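You operate a simulated robot arm through the tools that you are given. There is no shell and no other tool.

You run a simulated robot arm. Do the job below in one go: nothing can be reset, and whatever is moved stays where it is left.

## Task
Ladle two dippers of water from the clay pot into the jug.
Fine: dipper back in its place, lid back on the pot, no spill; the grain scoop stays where it is. Set down upright: water dipper.
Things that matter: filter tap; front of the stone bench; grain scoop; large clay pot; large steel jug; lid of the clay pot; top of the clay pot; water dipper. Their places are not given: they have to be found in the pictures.

It is judged by the outcome, as a careful person would: the job done as asked, and still so three seconds after it is handed in. It fails if anything else is knocked over, pushed out of place, dropped, spilled or broken. Lids that push on must go on centred and level and be pressed home; caps that screw on are set level and turned clockwise until they are tight.

## Robot
A 7-joint arm with a two-finger parallel gripper, fixed in place. Base frame: the origin is on the floor under the middle of its stand, x ahead of it, y to its left, z up. Readings come in mm, degrees, newtons and seconds.
With the tool pointing down near the work surface it reaches from about 100 to 640 mm from the base axis. Its first joint turns from -166.0 to 166.0 degrees. Payload 1.57 kg.
Tool frame: the origin (TCP) lies between the finger pads and is the grasp point; the fingertips stand 30 mm ahead of it; z points along the fingers, y is the line along which they close. The gripper opens to 110 mm. The fingers are 24 mm wide and 12 mm thick; the gripper's body (48 by 112 mm) begins 78 mm behind the TCP.
Orientation is told as [roll, pitch, yaw] about the base's x, y, z axes, in that order, counted from this pose: with the fingers straight down and closing along the base's y, the tool's x points along the base's -x, its y along +y and its z along -z.

## Interface
- The arm moves only by the tool arm_command. Its arguments are lists of equal length, an entry for each row: "xyz": the shift along the base's x, y, z in units of 250 mm (1.0 is 250 mm), a list of three; "rot": the turn, a rotation vector about the base's x, y, z in units of 90 degrees (1.0 is 90 degrees), a list of three; "gripper": the gripper command, from -1 (fully open) to 1 (shut), values between in proportion. In form: {"xyz": [[x, y, z], ...], "rot": [[ax, ay, az], ...], "gripper": [gripper, ...]}. A call has 1 to 20 rows; each row is the pose to reach, as a shift and turn from the pose commanded when the call began. A call with a number of a shift or a turn outside -1 to 1 is refused whole. Each row takes 0.2 s and may step no farther than 50 mm and 8.6 degrees from the row before; otherwise, or with a gripper value out of range, the whole call is refused. Where a pose cannot be reached the arm comes as near as it can. A force on the tool above 40 N (or 10 N above the force at the start of the call, whichever is more), or a blocked arm, ends the call early, and 0.2 s more pass. Each finger travels about 45 mm/s and halts on what it meets, pressing with about 22 N; the grip force reading is that of the motor and also rises with nothing between the fingers. The clock runs only during rows and for 0.2 s after the last one: add rows that repeat a pose to give the fingers time. It gives the time, the measured TCP pose, the force on the tool (base axes), the opening and the grip force at its end, in the units of the frame above (readings bear some noise), with the torque about the TCP (base axes, N m) and any sound that the robot's microphone picked up.
- Cameras (640 x 400 px; columns grow to the right, rows downward): "scene" is fixed at [47.6, 499.7, 1440.6]; the picture's right is [1.00, -0.07, 0.00], its down [-0.07, -0.98, -0.19] and it looks along [0.01, 0.19, -0.98] (base axes); focal length 214 px, centre (320, 200). "wrist" rides on the gripper at [70, 16, -141] in the tool frame; the picture's right is [-0.23, 0.97, 0.00], its down [-0.86, -0.20, -0.48] and it looks along [-0.47, -0.11, 0.88] (tool axes); focal length 222 px, centre (320, 200).
- snapshot(camera): a new picture of that camera. No time passes.
- slide_trunk(by): slides the trunk up (or, below 0, down) by that many mm; the arm rides with it, the base frame stays. It gives what a move gives, with no picture.
- pixel_to_xyz(camera, pixels): for up to 12 pixels [column, row] of the newest picture of that camera ("zoom" is the newest enlarged one), the place [x, y, z] in the base frame of the surface seen there, good to about 2 mm. No time passes.
- close_up(camera, box): a new picture of the part [left, top, right, bottom] of that camera's present view, enlarged. No time passes.
- hand_in(): hands the job in; it is judged then, once.

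Open the gripper and draw the arm clear of the work before you hand the job in, unless the task says otherwise.

The tools are called after "Call:" by a JSON object that holds its "fn" and its "kwargs". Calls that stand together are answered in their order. arm_command: Moves the arm, as the interface text tells. Its arguments: {"type":"object","properties":{"xyz":{"type":"array","items":{"type":"array","items":{"type":"number"}}},"rot":{"type":"array","items":{"type":"array","items":{"type":"number"}}},"gripper":{"type":"array","items":{"type":"number"}}},"required":["xyz","rot","gripper"]} The other tools are called the same way: slide_trunk (by) moves the trunk up or down; snapshot (camera) takes a picture; pixel_to_xyz (camera, pixels) gives the place of the surface under pixels of a picture; close_up (camera, box) takes an enlarged picture of a part of a camera's view; hand_in () hands the job in.

At the start:

```text
t: 0.0
ee_pos: [393.5, 394.1, 1219.9]
tool_rot: [0.0, 0.1, 0.0]
contact_force: [0.1, 0.1, 0.5]
ft_torque: [0.02, 0.02, 0.01]
width: 109.5
gripper_force: 0.0
trunk travel left (down, up): [-555.0, 35.0]
```

scene: 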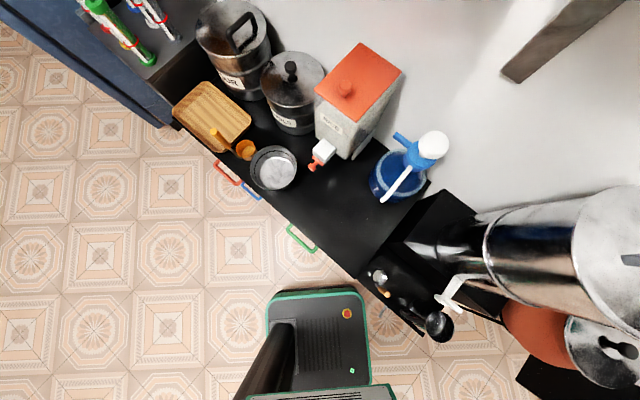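
wrist: 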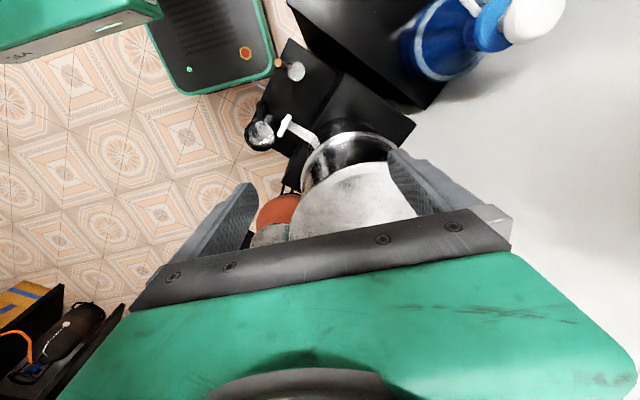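

The scene picture shows a bench running diagonally with a clay pot (around [540,330]) with a steel lid at [600,355] at the lower right, a filter with a tap at [450,295], and a dipper-like thing around [440,325]. I take close-ups to see more clearly.

Call:
{"fn": "close_up", "kwargs": {"camera": "scene", "box": [360, 220, 640, 400]}}

Call:
{"fn": "close_up", "kwargs": {"camera": "scene", "box": [160, 0, 460, 220]}}

Call:
{"fn": "close_up", "kwargs": {"camera": "wrist", "box": [200, 20, 440, 260]}}

```text
2.22 times, centred on (500, 310) of scene
```

zoom: 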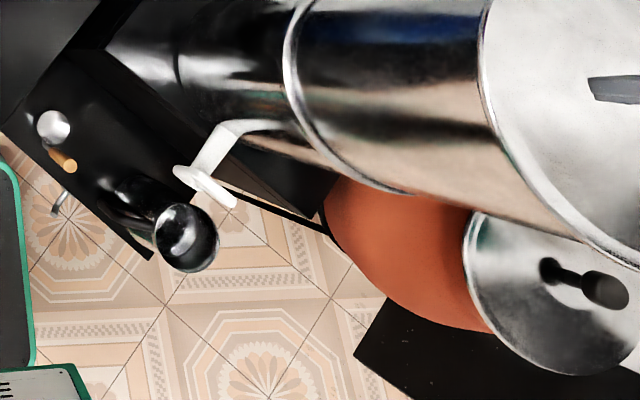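

```text
1.82 times, centred on (310, 110) of scene
```

zoom: 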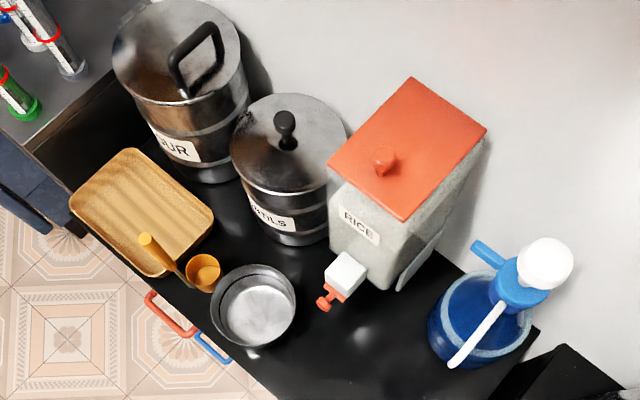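

```text
1.67 times, centred on (320, 140) of wrist
```

zoom: 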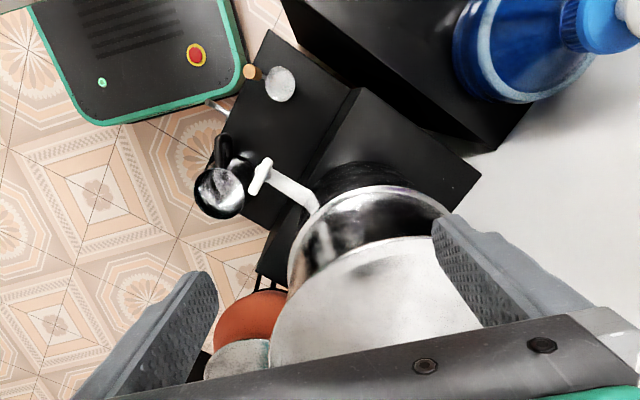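

The zooms show the key candidates; I measure points on the scene picture: steel filter, tap, jug at [440,325], clay pot lid at [600,355], the small thing at [380,277], and the orange scoop at [240,148].

Call:
{"fn": "pixel_to_xyz", "kwargs": {"camera": "scene", "pixels": [[440, 325], [380, 276], [389, 293], [450, 295], [540, 330], [600, 355], [628, 350], [620, 250], [460, 230], [405, 305], [540, 380], [420, 290]]}}

Call:
{"fn": "pixel_to_xyz", "kwargs": {"camera": "wrist", "pixels": [[260, 135], [295, 70], [278, 62], [290, 125], [280, 210], [270, 235], [350, 190], [350, 145], [310, 95], [292, 40], [285, 180], [400, 120]]}}

```text
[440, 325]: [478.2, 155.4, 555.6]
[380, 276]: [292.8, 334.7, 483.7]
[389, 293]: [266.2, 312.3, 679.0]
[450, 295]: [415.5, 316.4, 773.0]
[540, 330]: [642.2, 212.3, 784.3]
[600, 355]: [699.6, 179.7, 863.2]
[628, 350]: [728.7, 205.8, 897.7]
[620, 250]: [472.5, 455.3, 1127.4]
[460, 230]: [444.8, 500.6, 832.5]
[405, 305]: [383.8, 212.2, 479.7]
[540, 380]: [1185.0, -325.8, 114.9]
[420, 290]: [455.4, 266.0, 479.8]
```

```text
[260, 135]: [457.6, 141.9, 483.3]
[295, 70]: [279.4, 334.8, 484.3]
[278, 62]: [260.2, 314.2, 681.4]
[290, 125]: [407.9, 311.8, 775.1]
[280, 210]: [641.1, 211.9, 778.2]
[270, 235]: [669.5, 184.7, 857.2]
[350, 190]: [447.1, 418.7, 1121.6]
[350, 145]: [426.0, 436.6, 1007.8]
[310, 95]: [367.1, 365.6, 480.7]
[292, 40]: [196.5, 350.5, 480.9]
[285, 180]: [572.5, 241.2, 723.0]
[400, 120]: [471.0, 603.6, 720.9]
```

The front ledge lies at z≈480 with the jug near (470,150) and the dipper near (285,334); the clay pot lies near (690,190). I zoom in on the pot lid and the jug/dipper for detail.

Call:
{"fn": "close_up", "kwargs": {"camera": "scene", "box": [540, 300, 640, 400]}}

Call:
{"fn": "close_up", "kwargs": {"camera": "scene", "box": [360, 250, 480, 350]}}

Call:
{"fn": "close_up", "kwargs": {"camera": "wrist", "box": [230, 40, 340, 160]}}

```text
4.00 times, centred on (590, 350) of scene
```

zoom: 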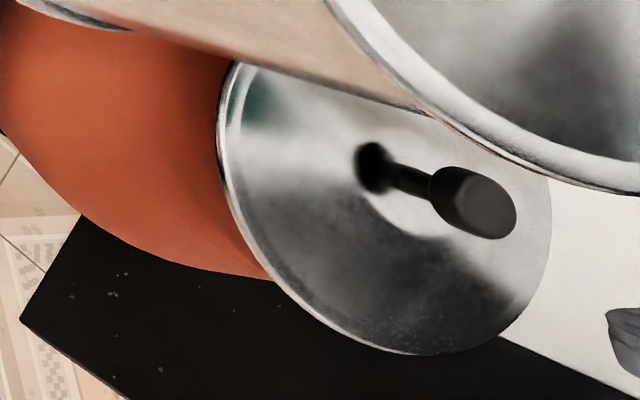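

```text
4.00 times, centred on (420, 300) of scene
```

zoom: 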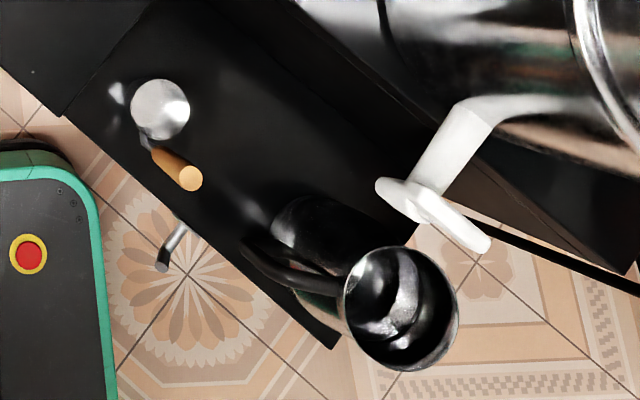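

```text
3.33 times, centred on (285, 100) of wrist
```

zoom: 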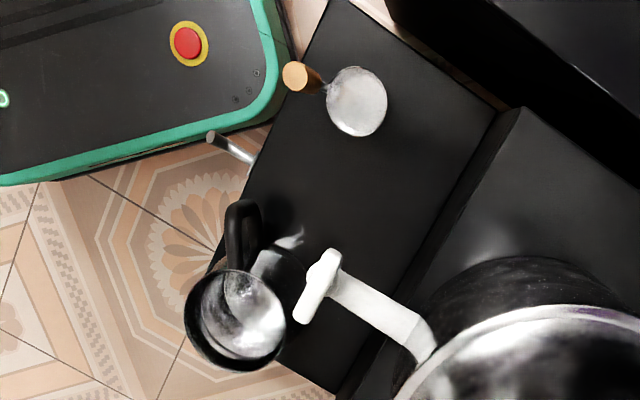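

The newest zoom (wrist) shows the jug mouth at about [238,318], dipper cup at [356,100], wooden handle tip at [295,76], and the tap at [320,285]. I measure these.

Call:
{"fn": "pixel_to_xyz", "kwargs": {"camera": "zoom", "pixels": [[295, 76], [356, 100], [330, 100], [385, 100], [356, 70], [356, 132], [318, 285], [415, 330], [243, 210], [240, 250], [190, 310], [238, 365]]}}

Call:
{"fn": "pixel_to_xyz", "kwargs": {"camera": "zoom", "pixels": [[285, 320], [240, 272], [203, 335], [270, 290], [238, 320], [215, 140], [240, 155], [340, 10], [490, 115], [330, 390], [450, 200], [280, 240]]}}

```text
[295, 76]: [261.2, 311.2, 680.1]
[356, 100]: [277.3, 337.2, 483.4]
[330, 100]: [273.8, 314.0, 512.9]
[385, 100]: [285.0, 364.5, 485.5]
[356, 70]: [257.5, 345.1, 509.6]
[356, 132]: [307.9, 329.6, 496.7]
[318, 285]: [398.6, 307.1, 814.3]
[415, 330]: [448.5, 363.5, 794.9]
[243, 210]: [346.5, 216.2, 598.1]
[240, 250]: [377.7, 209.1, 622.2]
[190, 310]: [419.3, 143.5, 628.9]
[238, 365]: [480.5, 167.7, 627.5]
```

```text
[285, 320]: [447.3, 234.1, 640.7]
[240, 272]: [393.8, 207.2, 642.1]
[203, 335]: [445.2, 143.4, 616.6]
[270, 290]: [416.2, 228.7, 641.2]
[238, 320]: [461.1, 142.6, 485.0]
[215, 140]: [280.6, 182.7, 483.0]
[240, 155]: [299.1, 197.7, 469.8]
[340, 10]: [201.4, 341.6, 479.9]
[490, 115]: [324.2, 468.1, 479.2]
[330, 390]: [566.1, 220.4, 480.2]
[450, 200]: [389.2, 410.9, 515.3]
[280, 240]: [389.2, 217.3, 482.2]
```

Jug rim is at z≈641, centred near (430,190); dipper cup near (280,338). Now I measure the pot lid in a fresh scene zoom.

Call:
{"fn": "close_up", "kwargs": {"camera": "scene", "box": [540, 300, 640, 400]}}

Call:
{"fn": "pixel_to_xyz", "kwargs": {"camera": "zoom", "pixels": [[222, 130], [245, 215], [300, 290], [400, 350], [500, 320], [545, 250], [480, 210], [370, 165], [405, 178], [235, 75], [300, 200], [550, 190]]}}

Call:
{"fn": "pixel_to_xyz", "kwargs": {"camera": "zoom", "pixels": [[100, 250], [50, 320], [250, 330], [230, 260], [100, 100], [620, 220], [440, 190], [510, 225], [450, 300], [600, 300], [400, 110], [620, 330]]}}

```text
4.00 times, centred on (590, 350) of scene
```

zoom: 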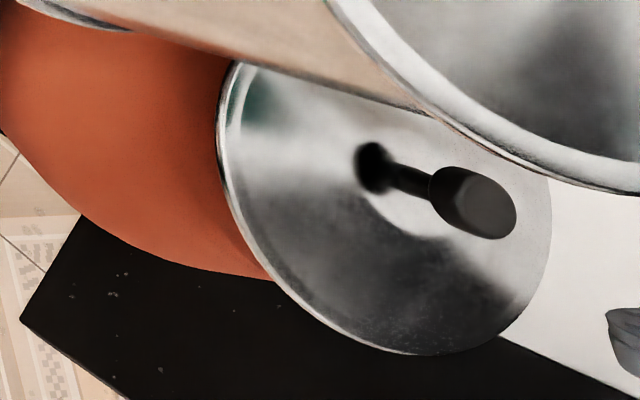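

```text
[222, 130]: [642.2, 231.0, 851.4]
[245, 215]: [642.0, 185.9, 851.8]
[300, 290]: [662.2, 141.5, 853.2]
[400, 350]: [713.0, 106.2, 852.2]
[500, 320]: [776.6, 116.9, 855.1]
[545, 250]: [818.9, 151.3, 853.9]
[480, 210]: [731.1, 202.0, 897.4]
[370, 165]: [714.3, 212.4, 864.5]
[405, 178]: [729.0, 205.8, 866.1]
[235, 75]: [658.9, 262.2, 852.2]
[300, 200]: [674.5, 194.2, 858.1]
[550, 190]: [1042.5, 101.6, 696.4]
```

```text
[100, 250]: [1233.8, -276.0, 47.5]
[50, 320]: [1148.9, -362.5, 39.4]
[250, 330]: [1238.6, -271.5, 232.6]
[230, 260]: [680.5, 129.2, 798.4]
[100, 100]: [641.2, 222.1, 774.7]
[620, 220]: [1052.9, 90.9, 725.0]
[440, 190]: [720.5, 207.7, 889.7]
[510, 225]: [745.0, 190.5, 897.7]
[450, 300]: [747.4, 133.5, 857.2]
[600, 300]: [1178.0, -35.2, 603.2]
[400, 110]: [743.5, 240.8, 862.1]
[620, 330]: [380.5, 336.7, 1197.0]
```

Lid rim fits a circle centred near (735,202) with radius ≈96 mm at z≈852, knob top z≈897. I measure the other bench surfaces, including the free area at [335,195], to find where the lid could be laid.

Call:
{"fn": "pixel_to_xyz", "kwargs": {"camera": "scene", "pixels": [[335, 195], [310, 200], [355, 240], [370, 225], [300, 170], [365, 165], [275, 170], [245, 150], [215, 130], [320, 220], [360, 265], [400, 240]]}}

Call:
{"fn": "pixel_to_xyz", "kwargs": {"camera": "scene", "pixels": [[345, 320], [250, 370], [320, 390], [400, 265], [430, 210], [390, 180], [420, 330], [365, 280], [250, 180], [300, 235], [228, 172], [320, 155]]}}

```text
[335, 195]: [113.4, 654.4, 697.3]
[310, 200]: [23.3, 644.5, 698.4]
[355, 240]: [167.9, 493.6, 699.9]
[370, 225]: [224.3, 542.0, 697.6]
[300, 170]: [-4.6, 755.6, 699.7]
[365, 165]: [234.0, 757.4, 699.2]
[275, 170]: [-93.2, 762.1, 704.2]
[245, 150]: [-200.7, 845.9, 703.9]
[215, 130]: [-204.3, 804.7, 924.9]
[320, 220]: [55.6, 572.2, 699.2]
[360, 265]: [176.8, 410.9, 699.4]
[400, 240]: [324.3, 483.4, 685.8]
```

```text
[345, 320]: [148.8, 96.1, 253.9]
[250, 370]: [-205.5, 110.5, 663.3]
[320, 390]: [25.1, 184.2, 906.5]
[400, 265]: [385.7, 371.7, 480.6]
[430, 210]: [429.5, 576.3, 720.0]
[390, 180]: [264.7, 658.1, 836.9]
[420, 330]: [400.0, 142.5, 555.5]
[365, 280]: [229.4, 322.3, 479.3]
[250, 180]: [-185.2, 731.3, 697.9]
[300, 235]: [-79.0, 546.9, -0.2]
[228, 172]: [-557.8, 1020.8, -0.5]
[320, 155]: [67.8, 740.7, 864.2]
```

The main bench top is at z≈699 with free room around (130,570), suitable for laying the lid. I move the arm along -y at the same height (above the filter top of z≈1127) to look at the pot with the wrist camera.

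Call:
{"fn": "arm_command", "kwargs": {"xyz": [[0.038, -0.16, 0], [0.076, -0.32, 0], [0.114, -0.48, 0], [0.152, -0.64, 0], [0.19, -0.8, 0], [0.228, -0.96, 0]], "rot": [[0, 0, 0], [0, 0, 0], [0, 0, 0], [0, 0, 0], [0, 0, 0], [0, 0, 0]], "gripper": [-1, -1, -1, -1, -1, -1]}}

Call:
{"fn": "snapshot", "kwargs": {"camera": "wrist"}}

Call:
{"fn": "snapshot", "kwargs": {"camera": "scene"}}

```text
t: 1.4
ee_pos: [451.1, 153.7, 1220.2]
tool_rot: [0.0, 0.0, 0.0]
contact_force: [0.1, 0.6, -0.1]
ft_torque: [0.03, 0.01, 0.01]
width: 109.9
gripper_force: 0.1
trunk travel left (down, up): [-555.0, 35.0]
```

```text
taken
```

wrist: 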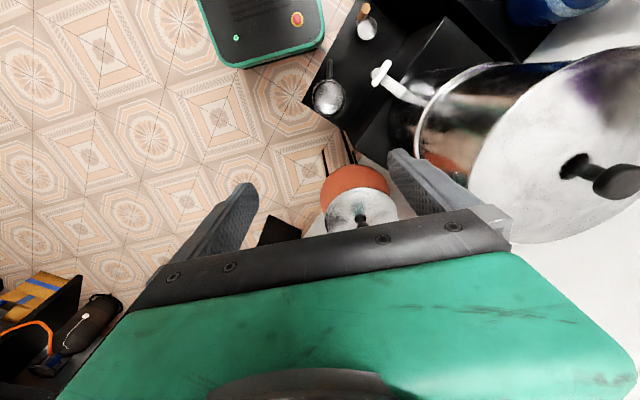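

```text
taken
```

scene: 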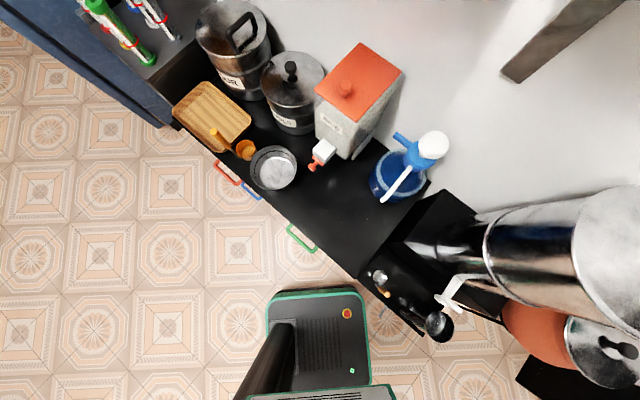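

The wrist view shows the pot at about [355,195] with the lid, and black legs near [340,160]. I zoom on the pot and measure it along with the filter lid knob.

Call:
{"fn": "close_up", "kwargs": {"camera": "wrist", "box": [290, 110, 430, 240]}}

Call:
{"fn": "pixel_to_xyz", "kwargs": {"camera": "wrist", "pixels": [[350, 180], [340, 160], [360, 215], [355, 170], [330, 185], [610, 180], [580, 165], [500, 150], [420, 160], [327, 97], [280, 230], [310, 225]]}}

```text
3.08 times, centred on (360, 175) of wrist
```

zoom: 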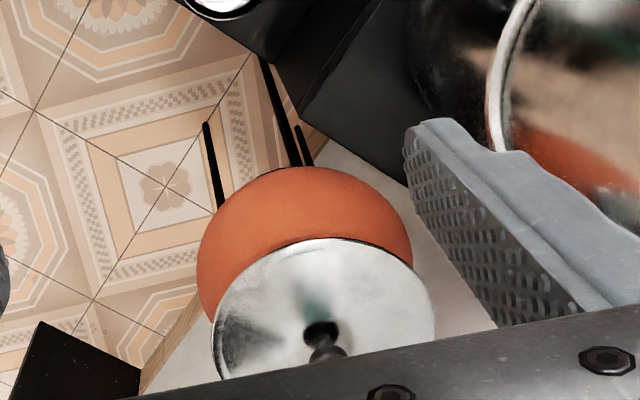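

```text
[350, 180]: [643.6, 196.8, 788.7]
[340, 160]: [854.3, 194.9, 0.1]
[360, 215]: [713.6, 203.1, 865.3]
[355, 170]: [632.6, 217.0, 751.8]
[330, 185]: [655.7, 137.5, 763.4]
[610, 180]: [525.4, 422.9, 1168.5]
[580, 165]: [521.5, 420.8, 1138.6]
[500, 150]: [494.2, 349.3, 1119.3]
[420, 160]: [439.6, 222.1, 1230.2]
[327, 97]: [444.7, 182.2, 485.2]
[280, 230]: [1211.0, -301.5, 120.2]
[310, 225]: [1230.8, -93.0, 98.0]
```

The pot stands on a thin-legged stand, so it must be handled gently; filter knob top is at (525,423,1168). I check the robot's own trunk in the scene view to judge shoulder height and also the filter's rim.

Call:
{"fn": "pixel_to_xyz", "kwargs": {"camera": "scene", "pixels": [[260, 396], [300, 393], [350, 390], [385, 387], [280, 340], [265, 360], [330, 300], [310, 398], [565, 230], [580, 280], [600, 190], [630, 260]]}}

Call:
{"fn": "pixel_to_xyz", "kwargs": {"camera": "wrist", "pixels": [[470, 180], [480, 210], [495, 130], [530, 100], [580, 70], [625, 55], [550, 230], [445, 130], [420, 100], [380, 70], [400, 90], [365, 20]]}}

```text
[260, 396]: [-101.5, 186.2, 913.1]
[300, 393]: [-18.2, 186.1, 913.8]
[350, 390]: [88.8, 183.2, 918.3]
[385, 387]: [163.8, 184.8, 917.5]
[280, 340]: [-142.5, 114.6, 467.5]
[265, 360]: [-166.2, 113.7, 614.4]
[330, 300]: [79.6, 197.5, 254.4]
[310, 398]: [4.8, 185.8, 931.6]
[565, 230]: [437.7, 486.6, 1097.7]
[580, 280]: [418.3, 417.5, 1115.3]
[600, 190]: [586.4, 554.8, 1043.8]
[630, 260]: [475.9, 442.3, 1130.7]
```

```text
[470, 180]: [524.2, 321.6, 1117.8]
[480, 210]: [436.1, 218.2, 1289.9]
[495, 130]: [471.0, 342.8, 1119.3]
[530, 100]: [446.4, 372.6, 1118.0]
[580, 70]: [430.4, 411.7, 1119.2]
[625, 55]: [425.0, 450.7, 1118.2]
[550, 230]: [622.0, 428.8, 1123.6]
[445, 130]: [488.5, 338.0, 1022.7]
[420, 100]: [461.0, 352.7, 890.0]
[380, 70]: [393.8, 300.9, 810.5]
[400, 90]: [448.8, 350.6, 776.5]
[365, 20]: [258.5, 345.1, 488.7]
```

Filter rim is centred near (522,423), radius ≈100, top z≈1120. I test the reach by moving straight out over the pot at the current height, well above the lid knob (z≈897).

Call:
{"fn": "arm_command", "kwargs": {"xyz": [[0.17, 0.03, 0], [0.34, 0.06, 0], [0.51, 0.09, 0], [0.68, 0.12, 0], [0.85, 0.15, 0], [1.0, 0.18, 0], [1.0, 0.18, 0]], "rot": [[0, 0, 0], [0, 0, 0], [0, 0, 0], [0, 0, 0], [0, 0, 0], [0, 0, 0], [0, 0, 0]], "gripper": [-1, -1, -1, -1, -1, -1, -1]}}

Call:
{"fn": "snapshot", "kwargs": {"camera": "wrist"}}

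```text
t: 3.0
ee_pos: [648.6, 187.7, 1208.3]
tool_rot: [-0.1, -0.1, 0.1]
contact_force: [-0.2, 0.2, 0.8]
ft_torque: [0.0, -0.01, 0.01]
width: 110.1
gripper_force: 0.1
out of reach, approached as far as the arm can: row 5, 6, 7
trunk travel left (down, up): [-555.0, 35.0]
```

```text
taken
```

wrist: 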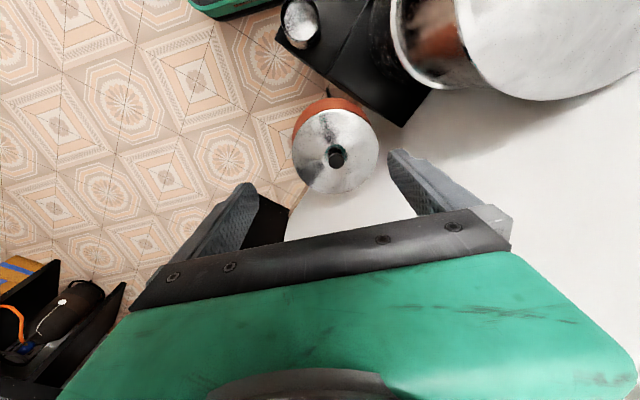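

The arm reached radius ≈675 mm at z≈1208. The lid is now well seen, centre ≈[335,155]; I measure its rim and knob.

Call:
{"fn": "close_up", "kwargs": {"camera": "wrist", "box": [280, 80, 400, 200]}}

Call:
{"fn": "pixel_to_xyz", "kwargs": {"camera": "wrist", "pixels": [[293, 150], [378, 150], [330, 108], [340, 193], [336, 157], [300, 175], [372, 172], [334, 150], [320, 103], [300, 115], [350, 220], [330, 240]]}}

```text
3.33 times, centred on (340, 140) of wrist
```

zoom: 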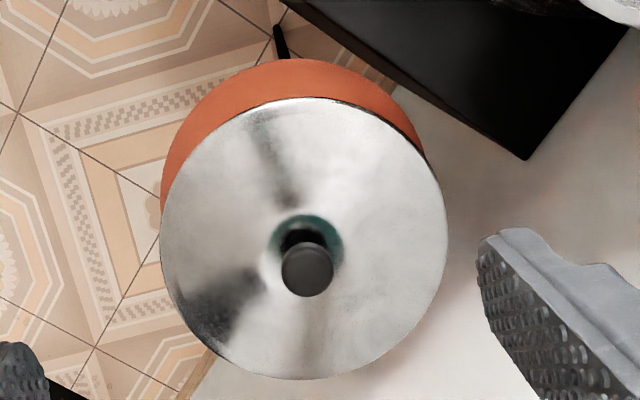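

```text
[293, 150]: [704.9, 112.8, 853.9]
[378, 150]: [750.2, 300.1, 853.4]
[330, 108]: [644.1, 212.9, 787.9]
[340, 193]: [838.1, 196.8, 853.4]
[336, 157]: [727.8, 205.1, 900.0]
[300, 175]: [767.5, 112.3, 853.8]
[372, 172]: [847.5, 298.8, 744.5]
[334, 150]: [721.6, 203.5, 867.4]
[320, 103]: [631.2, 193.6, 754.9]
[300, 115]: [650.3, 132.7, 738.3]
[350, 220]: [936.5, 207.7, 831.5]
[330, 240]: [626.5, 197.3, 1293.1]
```

Lid rim fits centre ≈(738,206), radius ≈98, knob top z≈900. I lower to z≈1000 at a slightly smaller radius to see how the reach varies with height (fingertips stay about 65 mm above the knob).

Call:
{"fn": "arm_command", "kwargs": {"xyz": [[-0.1, -0.02, -0.15], [-0.2, -0.03, -0.3], [-0.2, -0.03, -0.45], [-0.2, -0.03, -0.6], [-0.2, -0.03, -0.75], [-0.2, -0.03, -0.9]], "rot": [[0, 0, 0], [0, 0, 0], [0, 0, 0], [0, 0, 0], [0, 0, 0], [0, 0, 0]], "gripper": [-1, -1, -1, -1, -1, -1]}}

```text
t: 4.4
ee_pos: [598.0, 181.1, 983.1]
tool_rot: [0.0, 0.0, 0.1]
contact_force: [0.3, -1.1, 0.5]
ft_torque: [0.02, -0.01, 0.0]
width: 110.0
gripper_force: 0.0
trunk travel left (down, up): [-555.0, 35.0]
```

The commanded pose gets clamped to what was reached. Now at (598,181,983) I push outward to probe the reach at this height.

Call:
{"fn": "arm_command", "kwargs": {"xyz": [[0.15, 0.03, 0], [0.3, 0.06, 0], [0.45, 0.08, 0], [0.56, 0.1, 0], [0.56, 0.1, 0]], "rot": [[0, 0, 0], [0, 0, 0], [0, 0, 0], [0, 0, 0], [0, 0, 0]], "gripper": [-1, -1, -1, -1, -1]}}

Call:
{"fn": "snapshot", "kwargs": {"camera": "wrist"}}

Call:
{"fn": "snapshot", "kwargs": {"camera": "scene"}}

```text
t: 5.6
ee_pos: [715.6, 201.3, 980.3]
tool_rot: [0.0, 0.1, 0.0]
contact_force: [-0.9, -0.5, -0.5]
ft_torque: [0.02, 0.02, 0.0]
width: 110.0
gripper_force: 0.0
out of reach, approached as far as the arm can: row 4, 5
trunk travel left (down, up): [-555.0, 35.0]
```

```text
taken
```

wrist: 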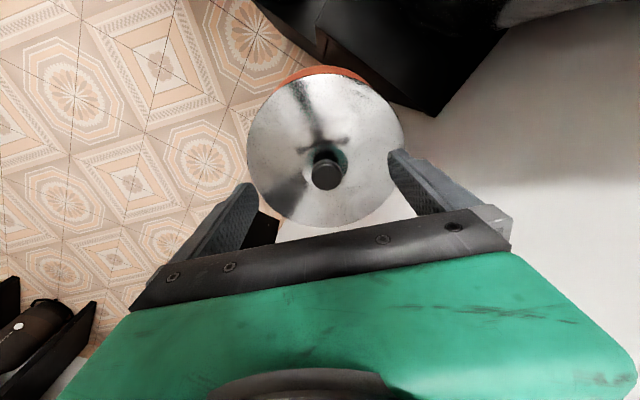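

```text
taken
```

scene: 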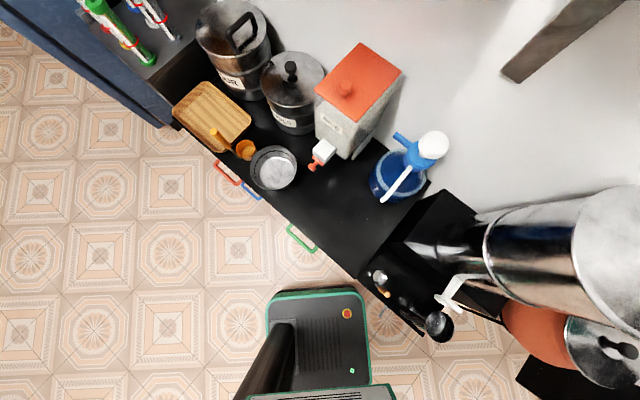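

At z≈980 the tool-down reach is ≈743 mm; the pot centre is at radius ≈766, so a small outward tilt of the tool will be needed. I zoom in on the lid knob to size it.

Call:
{"fn": "close_up", "kwargs": {"camera": "wrist", "box": [285, 130, 365, 210]}}

Call:
{"fn": "pixel_to_xyz", "kwargs": {"camera": "zoom", "pixels": [[340, 240], [280, 240], [405, 240], [340, 180], [340, 300], [300, 270], [385, 200], [340, 140], [280, 150], [400, 150], [250, 200], [340, 110]]}}

Call:
{"fn": "pixel_to_xyz", "kwargs": {"camera": "wrist", "pixels": [[248, 145], [262, 105], [300, 80], [360, 82], [402, 130], [404, 150], [260, 185], [290, 217], [330, 228], [372, 215], [318, 68], [280, 82]]}}

```text
5.00 times, centred on (325, 170) of wrist
```

zoom: 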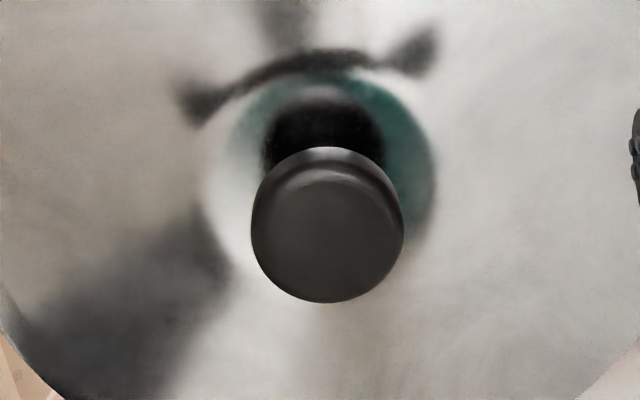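

```text
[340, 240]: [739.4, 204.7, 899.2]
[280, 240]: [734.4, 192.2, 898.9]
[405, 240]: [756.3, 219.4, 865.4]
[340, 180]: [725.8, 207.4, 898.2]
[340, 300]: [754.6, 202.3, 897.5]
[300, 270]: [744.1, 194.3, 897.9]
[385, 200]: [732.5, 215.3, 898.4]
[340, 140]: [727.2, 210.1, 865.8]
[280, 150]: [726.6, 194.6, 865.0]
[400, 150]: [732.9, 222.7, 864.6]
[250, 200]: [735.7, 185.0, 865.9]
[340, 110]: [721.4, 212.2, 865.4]
```

```text
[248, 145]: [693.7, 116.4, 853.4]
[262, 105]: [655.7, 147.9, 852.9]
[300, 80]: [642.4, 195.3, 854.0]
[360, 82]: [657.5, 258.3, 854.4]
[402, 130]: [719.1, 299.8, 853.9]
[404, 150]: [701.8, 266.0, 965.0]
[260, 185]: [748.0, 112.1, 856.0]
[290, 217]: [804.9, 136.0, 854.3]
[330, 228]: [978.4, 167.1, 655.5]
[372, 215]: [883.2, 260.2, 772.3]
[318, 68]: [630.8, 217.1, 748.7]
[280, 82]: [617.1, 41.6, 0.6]
```

Knob cap centre is ≈(738,203.5), cap ≈34 mm wide with top z≈899; lid centre surface z≈865. I back off slightly and yaw the tool to the pot's azimuth (15.45°).

Call:
{"fn": "arm_command", "kwargs": {"xyz": [[-0.08, -0.02, 0], [-0.12, -0.03, 0], [-0.12, -0.03, 0]], "rot": [[0, 0, 0.086], [0, 0, 0.1717], [0, 0, 0.1717]], "gripper": [-1, -1, -1]}}

Call:
{"fn": "arm_command", "kwargs": {"xyz": [[0, 0, 0], [0, 0, 0], [0, 0, 0]], "rot": [[0.0222, -0.0803, 0], [0.0444, -0.1606, 0], [0.0444, -0.1606, 0]], "gripper": [-1, -1, -1]}}

Call:
{"fn": "snapshot", "kwargs": {"camera": "wrist"}}

```text
t: 6.4
ee_pos: [683.6, 191.7, 979.3]
tool_rot: [0.0, -0.1, 15.6]
contact_force: [-0.3, -1.0, 0.6]
ft_torque: [-0.01, -0.01, -0.02]
width: 109.8
gripper_force: 0.1
trunk travel left (down, up): [-555.0, 35.0]
```

```text
t: 7.2
ee_pos: [684.5, 192.0, 979.9]
tool_rot: [0.1, -15.0, 15.5]
contact_force: [-1.3, 0.0, 0.7]
ft_torque: [-0.02, -0.03, 0.0]
width: 110.1
gripper_force: 0.0
trunk travel left (down, up): [-555.0, 35.0]
```

```text
taken
```

wrist: 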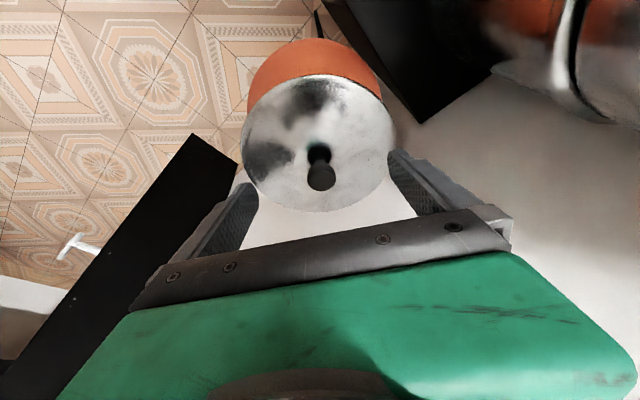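

Tilt works ([0,-15,15.5]). The knob now appears at [320,178]; I re-measure its cap and the rim for centring.

Call:
{"fn": "close_up", "kwargs": {"camera": "wrist", "box": [280, 130, 360, 210]}}

Call:
{"fn": "pixel_to_xyz", "kwargs": {"camera": "wrist", "pixels": [[321, 178], [310, 178], [333, 178], [321, 168], [321, 188], [245, 130], [290, 82], [350, 82], [392, 130], [245, 170], [393, 150], [320, 212]]}}

```text
5.00 times, centred on (320, 170) of wrist
```

zoom: 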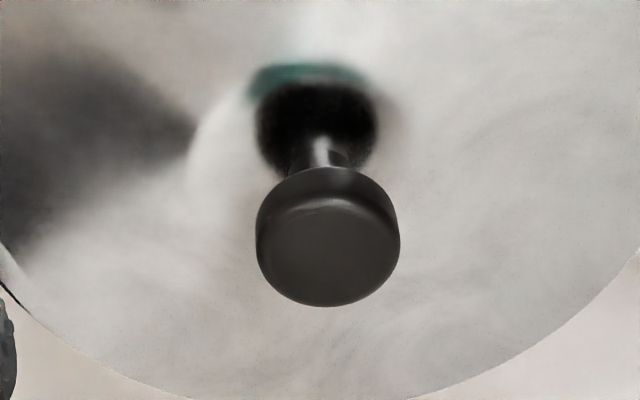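

```text
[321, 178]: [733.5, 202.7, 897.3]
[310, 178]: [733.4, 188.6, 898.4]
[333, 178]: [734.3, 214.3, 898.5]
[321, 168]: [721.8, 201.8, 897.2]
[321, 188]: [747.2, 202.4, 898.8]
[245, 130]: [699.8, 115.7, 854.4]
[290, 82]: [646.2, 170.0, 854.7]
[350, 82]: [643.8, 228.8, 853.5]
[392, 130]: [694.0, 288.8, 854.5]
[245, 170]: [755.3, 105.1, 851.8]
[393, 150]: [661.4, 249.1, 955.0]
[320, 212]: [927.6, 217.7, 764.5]
```

Knob centre refined to ≈(736,202.7), cap z≈883–899. I move out and lower the open fingers around the knob to TCP z≈903, leaving the tips ≈6 mm over the lid.

Call:
{"fn": "arm_command", "kwargs": {"xyz": [[0.1, 0.02, 0], [0.194, 0.041, -0.06], [0.194, 0.041, -0.18], [0.194, 0.041, -0.25], [0.194, 0.041, -0.3], [0.194, 0.041, -0.3]], "rot": [[0, 0, 0], [0, 0, 0], [0, 0, 0], [0, 0, 0], [0, 0, 0], [0, 0, 0]], "gripper": [-1, -1, -1, -1, -1, -1]}}

Call:
{"fn": "snapshot", "kwargs": {"camera": "wrist"}}

```text
t: 8.6
ee_pos: [733.2, 202.4, 905.0]
tool_rot: [-0.1, -14.9, 15.6]
contact_force: [-0.4, 0.3, -0.1]
ft_torque: [0.0, 0.0, 0.0]
width: 110.2
gripper_force: 0.0
trunk travel left (down, up): [-555.0, 35.0]
```

```text
taken
```

wrist: 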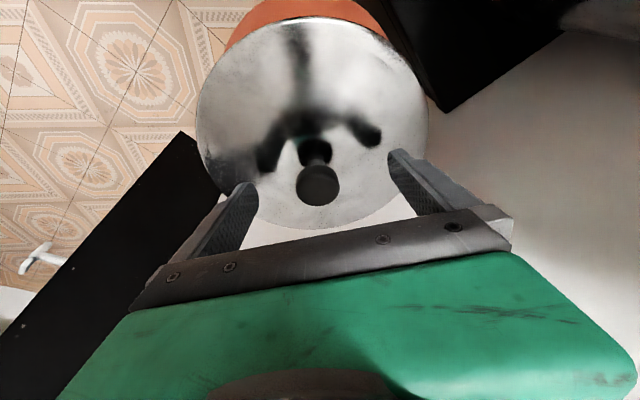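

The knob at [318,185] sits between the fingertips and near the projected TCP. I close the gripper on it.

Call:
{"fn": "arm_command", "kwargs": {"xyz": [[0, 0, 0], [0, 0, 0], [0, 0, 0], [0, 0, 0], [0, 0, 0], [0, 0, 0], [0, 0, 0]], "rot": [[0, 0, 0], [0, 0, 0], [0, 0, 0], [0, 0, 0], [0, 0, 0], [0, 0, 0], [0, 0, 0]], "gripper": [0.2, 0.5, 1, 1, 1, 1, 1]}}

Call:
{"fn": "snapshot", "kwargs": {"camera": "wrist"}}

```text
t: 10.2
ee_pos: [733.9, 202.3, 904.9]
tool_rot: [-0.1, -15.1, 15.5]
contact_force: [0.2, -1.1, 1.0]
ft_torque: [-0.01, -0.02, 0.02]
width: 32.8
gripper_force: 22.0
trunk travel left (down, up): [-555.0, 35.0]
```

```text
taken
```

wrist: 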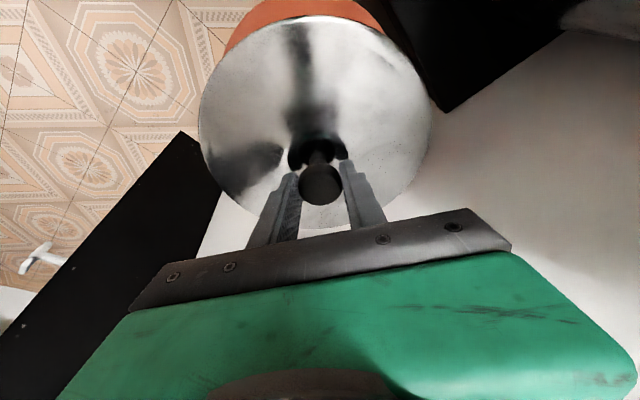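

Gripped at 32.8 mm width with 22 N. I lift slowly straight up and watch the force.

Call:
{"fn": "arm_command", "kwargs": {"xyz": [[0, 0, 0.02], [0, 0, 0.05], [0, 0, 0.08], [0, 0, 0.12], [0, 0, 0.16], [0, 0, 0.2]], "rot": [[0, 0, 0], [0, 0, 0], [0, 0, 0], [0, 0, 0], [0, 0, 0], [0, 0, 0]], "gripper": [1, 1, 1, 1, 1, 1]}}

Call:
{"fn": "snapshot", "kwargs": {"camera": "wrist"}}

Call:
{"fn": "snapshot", "kwargs": {"camera": "scene"}}

```text
t: 11.6
ee_pos: [733.9, 200.3, 955.2]
tool_rot: [0.0, -15.1, 15.4]
contact_force: [-0.2, -0.2, -2.0]
ft_torque: [-0.06, 0.01, 0.02]
width: 32.9
gripper_force: 21.6
trunk travel left (down, up): [-555.0, 35.0]
```

```text
taken
```

wrist: 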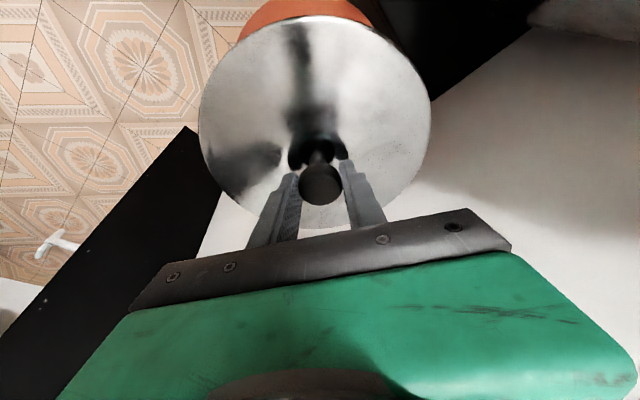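

```text
taken
```

scene: 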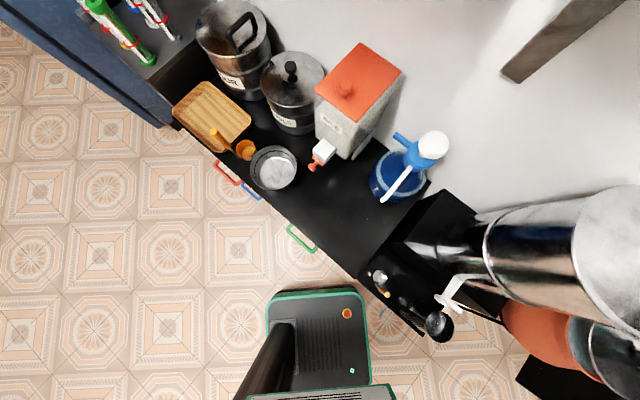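

The lid is off (about 2 N). I lift a bit further and retract radially toward the base, keeping the lid level and above the tap.

Call:
{"fn": "arm_command", "kwargs": {"xyz": [[0, 0, 0.08], [-0.04, -0.011, 0.14], [-0.19, -0.052, 0.14], [-0.34, -0.094, 0.14], [-0.49, -0.135, 0.14], [-0.64, -0.176, 0.14], [-0.79, -0.218, 0.14], [-0.94, -0.259, 0.14]], "rot": [[0, 0, 0], [0, 0, 0], [0, 0, 0], [0, 0, 0], [0, 0, 0], [0, 0, 0], [0, 0, 0], [0, 0, 0]], "gripper": [1, 1, 1, 1, 1, 1, 1, 1]}}

Call:
{"fn": "snapshot", "kwargs": {"camera": "scene"}}

Call:
{"fn": "snapshot", "kwargs": {"camera": "wrist"}}

```text
t: 13.4
ee_pos: [495.9, 138.9, 989.8]
tool_rot: [-0.1, -15.1, 15.4]
contact_force: [0.3, -0.2, -1.5]
ft_torque: [0.03, 0.0, 0.01]
width: 32.8
gripper_force: 22.4
trunk travel left (down, up): [-555.0, 35.0]
```

```text
taken
```

scene: 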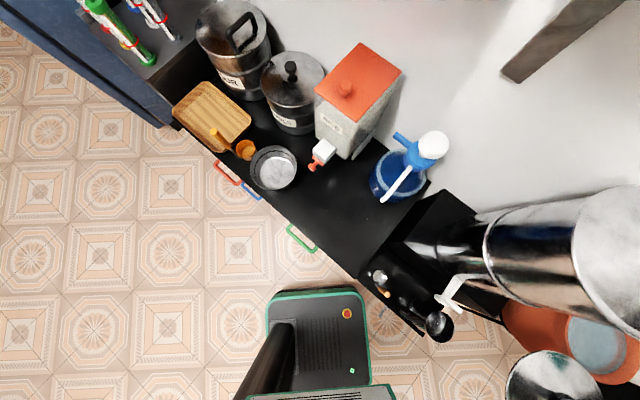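

```text
taken
```

wrist: 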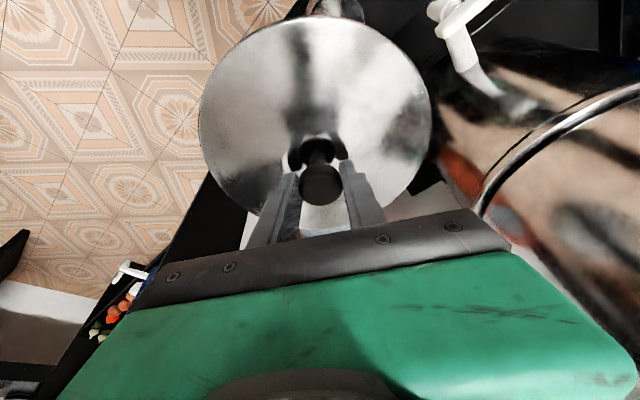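

The pot mouth with water is now visible in the scene at about [598,345]. I zoom in and measure the rim and the water surface.

Call:
{"fn": "close_up", "kwargs": {"camera": "scene", "box": [540, 300, 640, 400]}}

Call:
{"fn": "pixel_to_xyz", "kwargs": {"camera": "scene", "pixels": [[598, 350], [590, 340], [605, 365], [570, 325], [566, 345], [575, 365], [590, 380], [610, 383], [625, 375], [550, 320], [620, 350], [635, 365]]}}

```text
4.00 times, centred on (590, 350) of scene
```

zoom: 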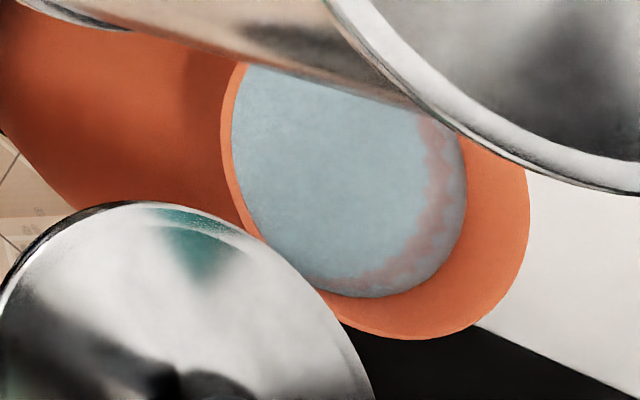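

```text
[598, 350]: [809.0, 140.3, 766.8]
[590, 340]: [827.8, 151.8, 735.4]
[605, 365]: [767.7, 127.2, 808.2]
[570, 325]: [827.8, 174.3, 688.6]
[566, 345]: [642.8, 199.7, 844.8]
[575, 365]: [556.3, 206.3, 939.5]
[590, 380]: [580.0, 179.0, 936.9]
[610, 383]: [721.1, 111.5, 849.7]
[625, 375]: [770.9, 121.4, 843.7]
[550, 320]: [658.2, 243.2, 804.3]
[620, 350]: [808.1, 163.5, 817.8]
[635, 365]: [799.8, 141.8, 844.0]
```

The water surface edge is visible in the zoom; I query points along the water line on the inner wall and along the pot rim.

Call:
{"fn": "pixel_to_xyz", "kwargs": {"camera": "zoom", "pixels": [[468, 190], [460, 230], [440, 265], [410, 290], [370, 299], [335, 293], [500, 200], [480, 250], [440, 300], [380, 320], [231, 150], [245, 200]]}}

Call:
{"fn": "pixel_to_xyz", "kwargs": {"camera": "zoom", "pixels": [[225, 110], [222, 150], [240, 210], [240, 70], [528, 210], [525, 240], [500, 290], [460, 325], [420, 338], [380, 336], [345, 320], [300, 150]]}}

```text
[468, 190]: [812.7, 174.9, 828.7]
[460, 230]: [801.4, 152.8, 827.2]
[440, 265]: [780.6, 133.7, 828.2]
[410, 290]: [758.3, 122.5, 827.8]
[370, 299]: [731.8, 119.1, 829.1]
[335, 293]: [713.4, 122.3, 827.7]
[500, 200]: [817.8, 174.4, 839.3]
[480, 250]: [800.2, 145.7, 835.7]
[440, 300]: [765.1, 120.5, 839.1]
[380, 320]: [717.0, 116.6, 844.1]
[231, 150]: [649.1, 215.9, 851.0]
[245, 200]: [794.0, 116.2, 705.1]
```

```text
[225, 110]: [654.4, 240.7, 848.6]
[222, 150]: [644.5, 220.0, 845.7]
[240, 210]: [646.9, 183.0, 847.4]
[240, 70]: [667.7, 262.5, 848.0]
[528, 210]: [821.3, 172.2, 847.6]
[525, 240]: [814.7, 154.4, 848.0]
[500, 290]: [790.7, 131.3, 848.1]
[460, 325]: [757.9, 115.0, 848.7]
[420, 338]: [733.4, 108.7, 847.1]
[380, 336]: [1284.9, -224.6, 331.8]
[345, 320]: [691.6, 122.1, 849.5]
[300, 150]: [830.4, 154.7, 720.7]
```

Water line is at z≈828, rim z≈848, mouth inner radius ≈83 centred at (736,203). I continue retracting the lid to r=400 and swing toward the free bench area, yawing with the azimuth so the lid stays level.

Call:
{"fn": "arm_command", "kwargs": {"xyz": [[-0.173, -0.048, 0], [-0.327, -0.092, 0], [-0.443, -0.124, 0], [-0.496, 0.035, 0], [-0.566, 0.187, 0], [-0.652, 0.331, 0], [-0.752, 0.465, 0], [-0.865, 0.588, 0], [-0.991, 0.699, 0]], "rot": [[0, 0, 0], [0, 0, 0], [0, 0, 0], [0, 0, 0.0667], [0, 0, 0.1333], [0, 0, 0.2], [0, 0, 0.2667], [0, 0, 0.3333], [0, 0, 0.4]], "gripper": [1, 1, 1, 1, 1, 1, 1, 1, 1]}}

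Call:
{"fn": "snapshot", "kwargs": {"camera": "scene"}}

Call:
{"fn": "snapshot", "kwargs": {"camera": "wrist"}}

```text
t: 15.4
ee_pos: [247.7, 312.8, 989.0]
tool_rot: [0.0, -15.1, 51.6]
contact_force: [1.0, 1.1, -1.0]
ft_torque: [0.02, 0.01, -0.01]
width: 32.6
gripper_force: 21.5
trunk travel left (down, up): [-555.0, 35.0]
```

```text
taken
```

scene: 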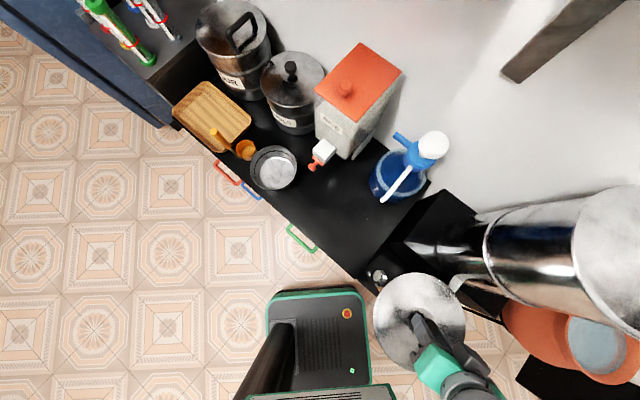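

```text
taken
```

wrist: 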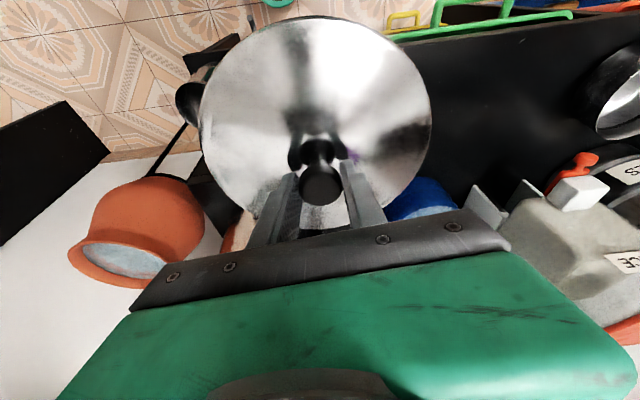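

The lid hangs level and clear. I map the free area on the main bench: its front edge, right end, the blue pitcher's base and rice-box base.

Call:
{"fn": "close_up", "kwargs": {"camera": "scene", "box": [250, 130, 450, 300]}}

Call:
{"fn": "pixel_to_xyz", "kwargs": {"camera": "scene", "pixels": [[290, 213], [320, 238], [350, 263], [365, 278], [380, 262], [400, 240], [420, 213], [430, 190], [374, 195], [388, 203], [410, 200], [372, 180]]}}

Call:
{"fn": "pixel_to_xyz", "kwargs": {"camera": "scene", "pixels": [[355, 155], [320, 148], [315, 166], [335, 165], [297, 185], [275, 190], [384, 200], [400, 203], [415, 185], [430, 140], [345, 150], [350, 215]]}}

```text
2.35 times, centred on (350, 215) of scene
```

zoom: 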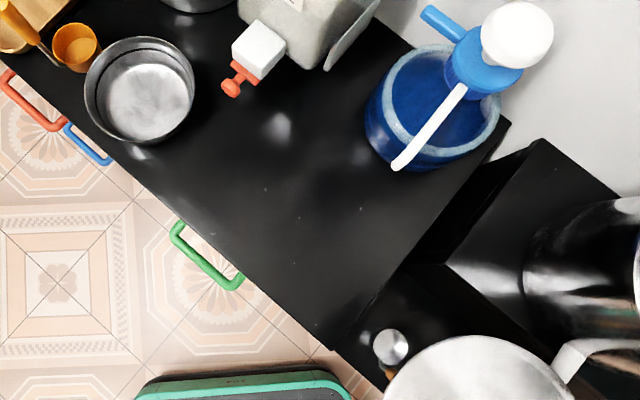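

```text
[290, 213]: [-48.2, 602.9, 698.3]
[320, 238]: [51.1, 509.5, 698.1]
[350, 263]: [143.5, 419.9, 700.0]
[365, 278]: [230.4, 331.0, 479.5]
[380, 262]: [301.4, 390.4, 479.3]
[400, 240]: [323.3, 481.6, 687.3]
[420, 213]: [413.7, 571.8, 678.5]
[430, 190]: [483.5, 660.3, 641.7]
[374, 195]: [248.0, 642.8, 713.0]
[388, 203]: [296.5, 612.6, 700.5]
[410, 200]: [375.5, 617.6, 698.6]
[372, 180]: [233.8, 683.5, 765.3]
```

```text
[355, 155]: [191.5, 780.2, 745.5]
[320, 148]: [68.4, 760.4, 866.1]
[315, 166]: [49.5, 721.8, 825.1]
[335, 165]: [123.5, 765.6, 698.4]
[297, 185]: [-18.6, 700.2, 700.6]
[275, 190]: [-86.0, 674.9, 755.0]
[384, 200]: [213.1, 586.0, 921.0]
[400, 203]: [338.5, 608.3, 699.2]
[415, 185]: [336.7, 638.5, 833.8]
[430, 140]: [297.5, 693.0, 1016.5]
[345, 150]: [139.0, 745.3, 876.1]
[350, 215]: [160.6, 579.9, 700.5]
```

Free area: bench front edge runs along (0.72,-0.69); pitcher front at ≈(248,643), its nozzle tip at (213,586,921). I choose the lid spot ≈(104,613) and first swing to azimuth 80°, then lower inside the free zone below the nozzle.

Call:
{"fn": "arm_command", "kwargs": {"xyz": [[-0.134, 0.1, 0], [-0.279, 0.182, 0], [-0.433, 0.248, 0], [-0.593, 0.298, 0], [-0.713, 0.324, 0], [-0.678, 0.522, 0], [-0.678, 0.522, -0.15], [-0.678, 0.522, -0.3], [-0.678, 0.522, -0.45], [-0.678, 0.522, -0.6], [-0.678, 0.522, -0.7], [-0.678, 0.522, -0.78]], "rot": [[0, 0, 0.0667], [0, 0, 0.1333], [0, 0, 0.2], [0, 0, 0.2667], [0, 0, 0.3156], [0, 0, 0.3156], [0, 0, 0.3156], [0, 0, 0.3156], [0, 0, 0.3156], [0, 0, 0.3156], [0, 0, 0.3156], [0, 0, 0.3156]], "gripper": [1, 1, 1, 1, 1, 1, 1, 1, 1, 1, 1, 1]}}

Call:
{"fn": "snapshot", "kwargs": {"camera": "scene"}}

Call:
{"fn": "snapshot", "kwargs": {"camera": "wrist"}}

```text
refused: row 6 steps farther than a row can; nothing moved
```

```text
taken
```

scene: 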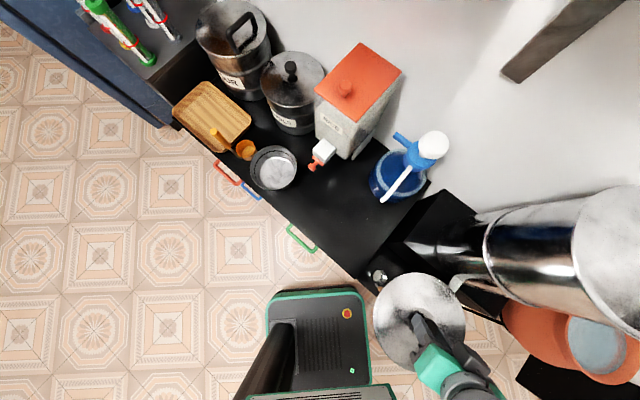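

```text
taken
```

wrist: 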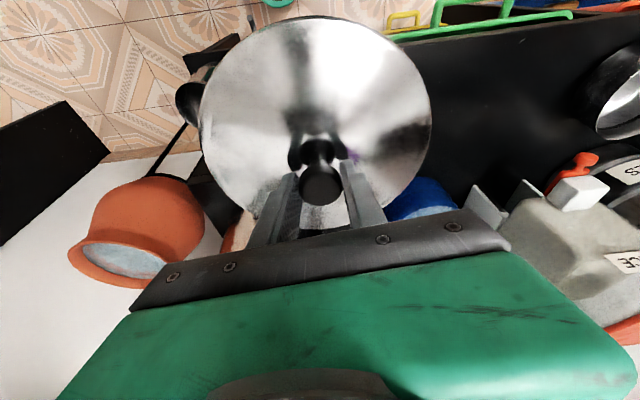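

Row 6 stepped just over 50 mm, so nothing moved. I split that step and repeat the same swing and lowering.

Call:
{"fn": "arm_command", "kwargs": {"xyz": [[-0.134, 0.1, 0], [-0.279, 0.182, 0], [-0.433, 0.248, 0], [-0.593, 0.298, 0], [-0.713, 0.324, 0], [-0.695, 0.423, 0], [-0.678, 0.522, 0], [-0.678, 0.522, -0.15], [-0.678, 0.522, -0.3], [-0.678, 0.522, -0.45], [-0.678, 0.522, -0.6], [-0.678, 0.522, -0.7], [-0.678, 0.522, -0.78]], "rot": [[0, 0, 0.0667], [0, 0, 0.1333], [0, 0, 0.2], [0, 0, 0.2667], [0, 0, 0.3156], [0, 0, 0.3156], [0, 0, 0.3156], [0, 0, 0.3156], [0, 0, 0.3156], [0, 0, 0.3156], [0, 0, 0.3156], [0, 0, 0.3156], [0, 0, 0.3156]], "gripper": [1, 1, 1, 1, 1, 1, 1, 1, 1, 1, 1, 1, 1]}}

Call:
{"fn": "snapshot", "kwargs": {"camera": "scene"}}

Call:
{"fn": "snapshot", "kwargs": {"camera": "wrist"}}

```text
t: 18.2
ee_pos: [81.0, 442.2, 797.6]
tool_rot: [0.0, -14.9, 79.9]
contact_force: [0.6, -0.4, -1.8]
ft_torque: [0.02, 0.02, 0.02]
width: 32.7
gripper_force: 22.5
trunk travel left (down, up): [-555.0, 35.0]
```

```text
taken
```

scene: 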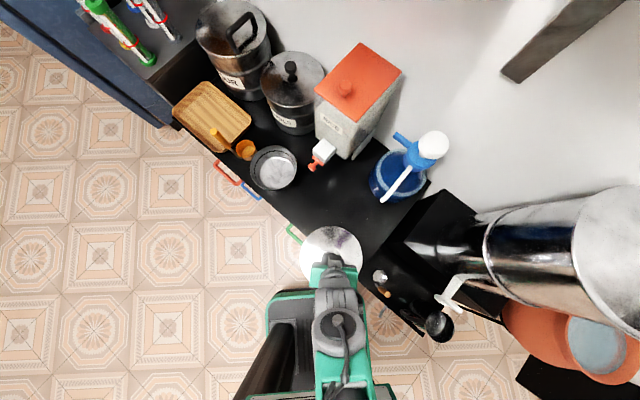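

```text
taken
```

wrist: 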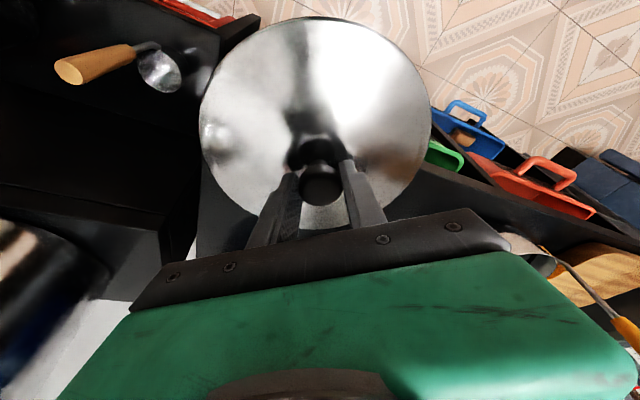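

The lid at z≈745 clears the bench top. I slide it outward to (104,613) and lower to TCP z≈772.

Call:
{"fn": "arm_command", "kwargs": {"xyz": [[0.02, 0.16, 0], [0.042, 0.32, 0], [0.064, 0.48, 0], [0.084, 0.62, 0], [0.092, 0.686, 0], [0.092, 0.686, -0.06], [0.092, 0.686, -0.1]], "rot": [[0, 0, 0], [0, 0, 0], [0, 0, 0], [0, 0, 0], [0, 0, 0], [0, 0, 0], [0, 0, 0]], "gripper": [1, 1, 1, 1, 1, 1, 1]}}

Call:
{"fn": "snapshot", "kwargs": {"camera": "scene"}}

Call:
{"fn": "snapshot", "kwargs": {"camera": "wrist"}}

```text
t: 19.8
ee_pos: [102.5, 615.2, 770.4]
tool_rot: [0.1, -15.0, 79.8]
contact_force: [-0.7, 1.0, -1.4]
ft_torque: [-0.04, -0.02, 0.01]
width: 32.7
gripper_force: 21.8
trunk travel left (down, up): [-555.0, 35.0]
```

```text
taken
```

scene: 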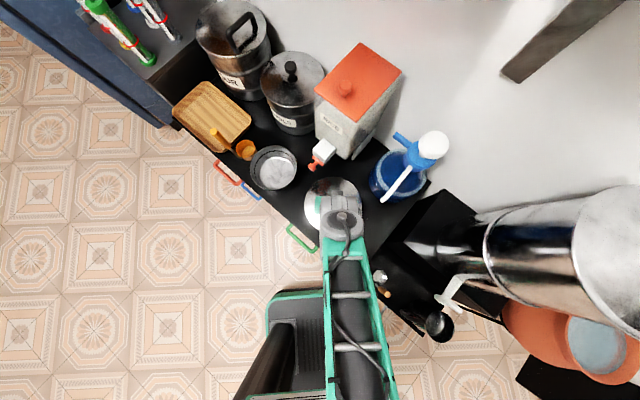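

```text
taken
```

wrist: 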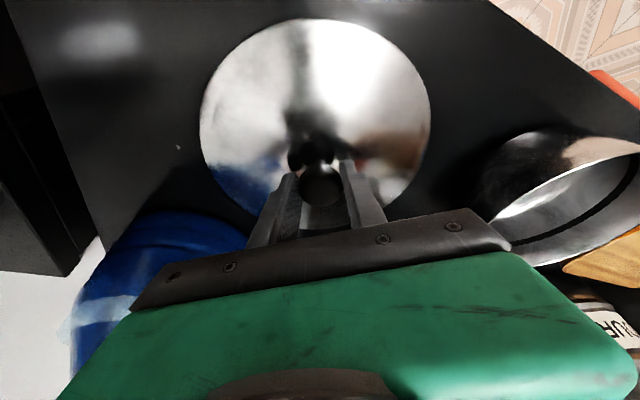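

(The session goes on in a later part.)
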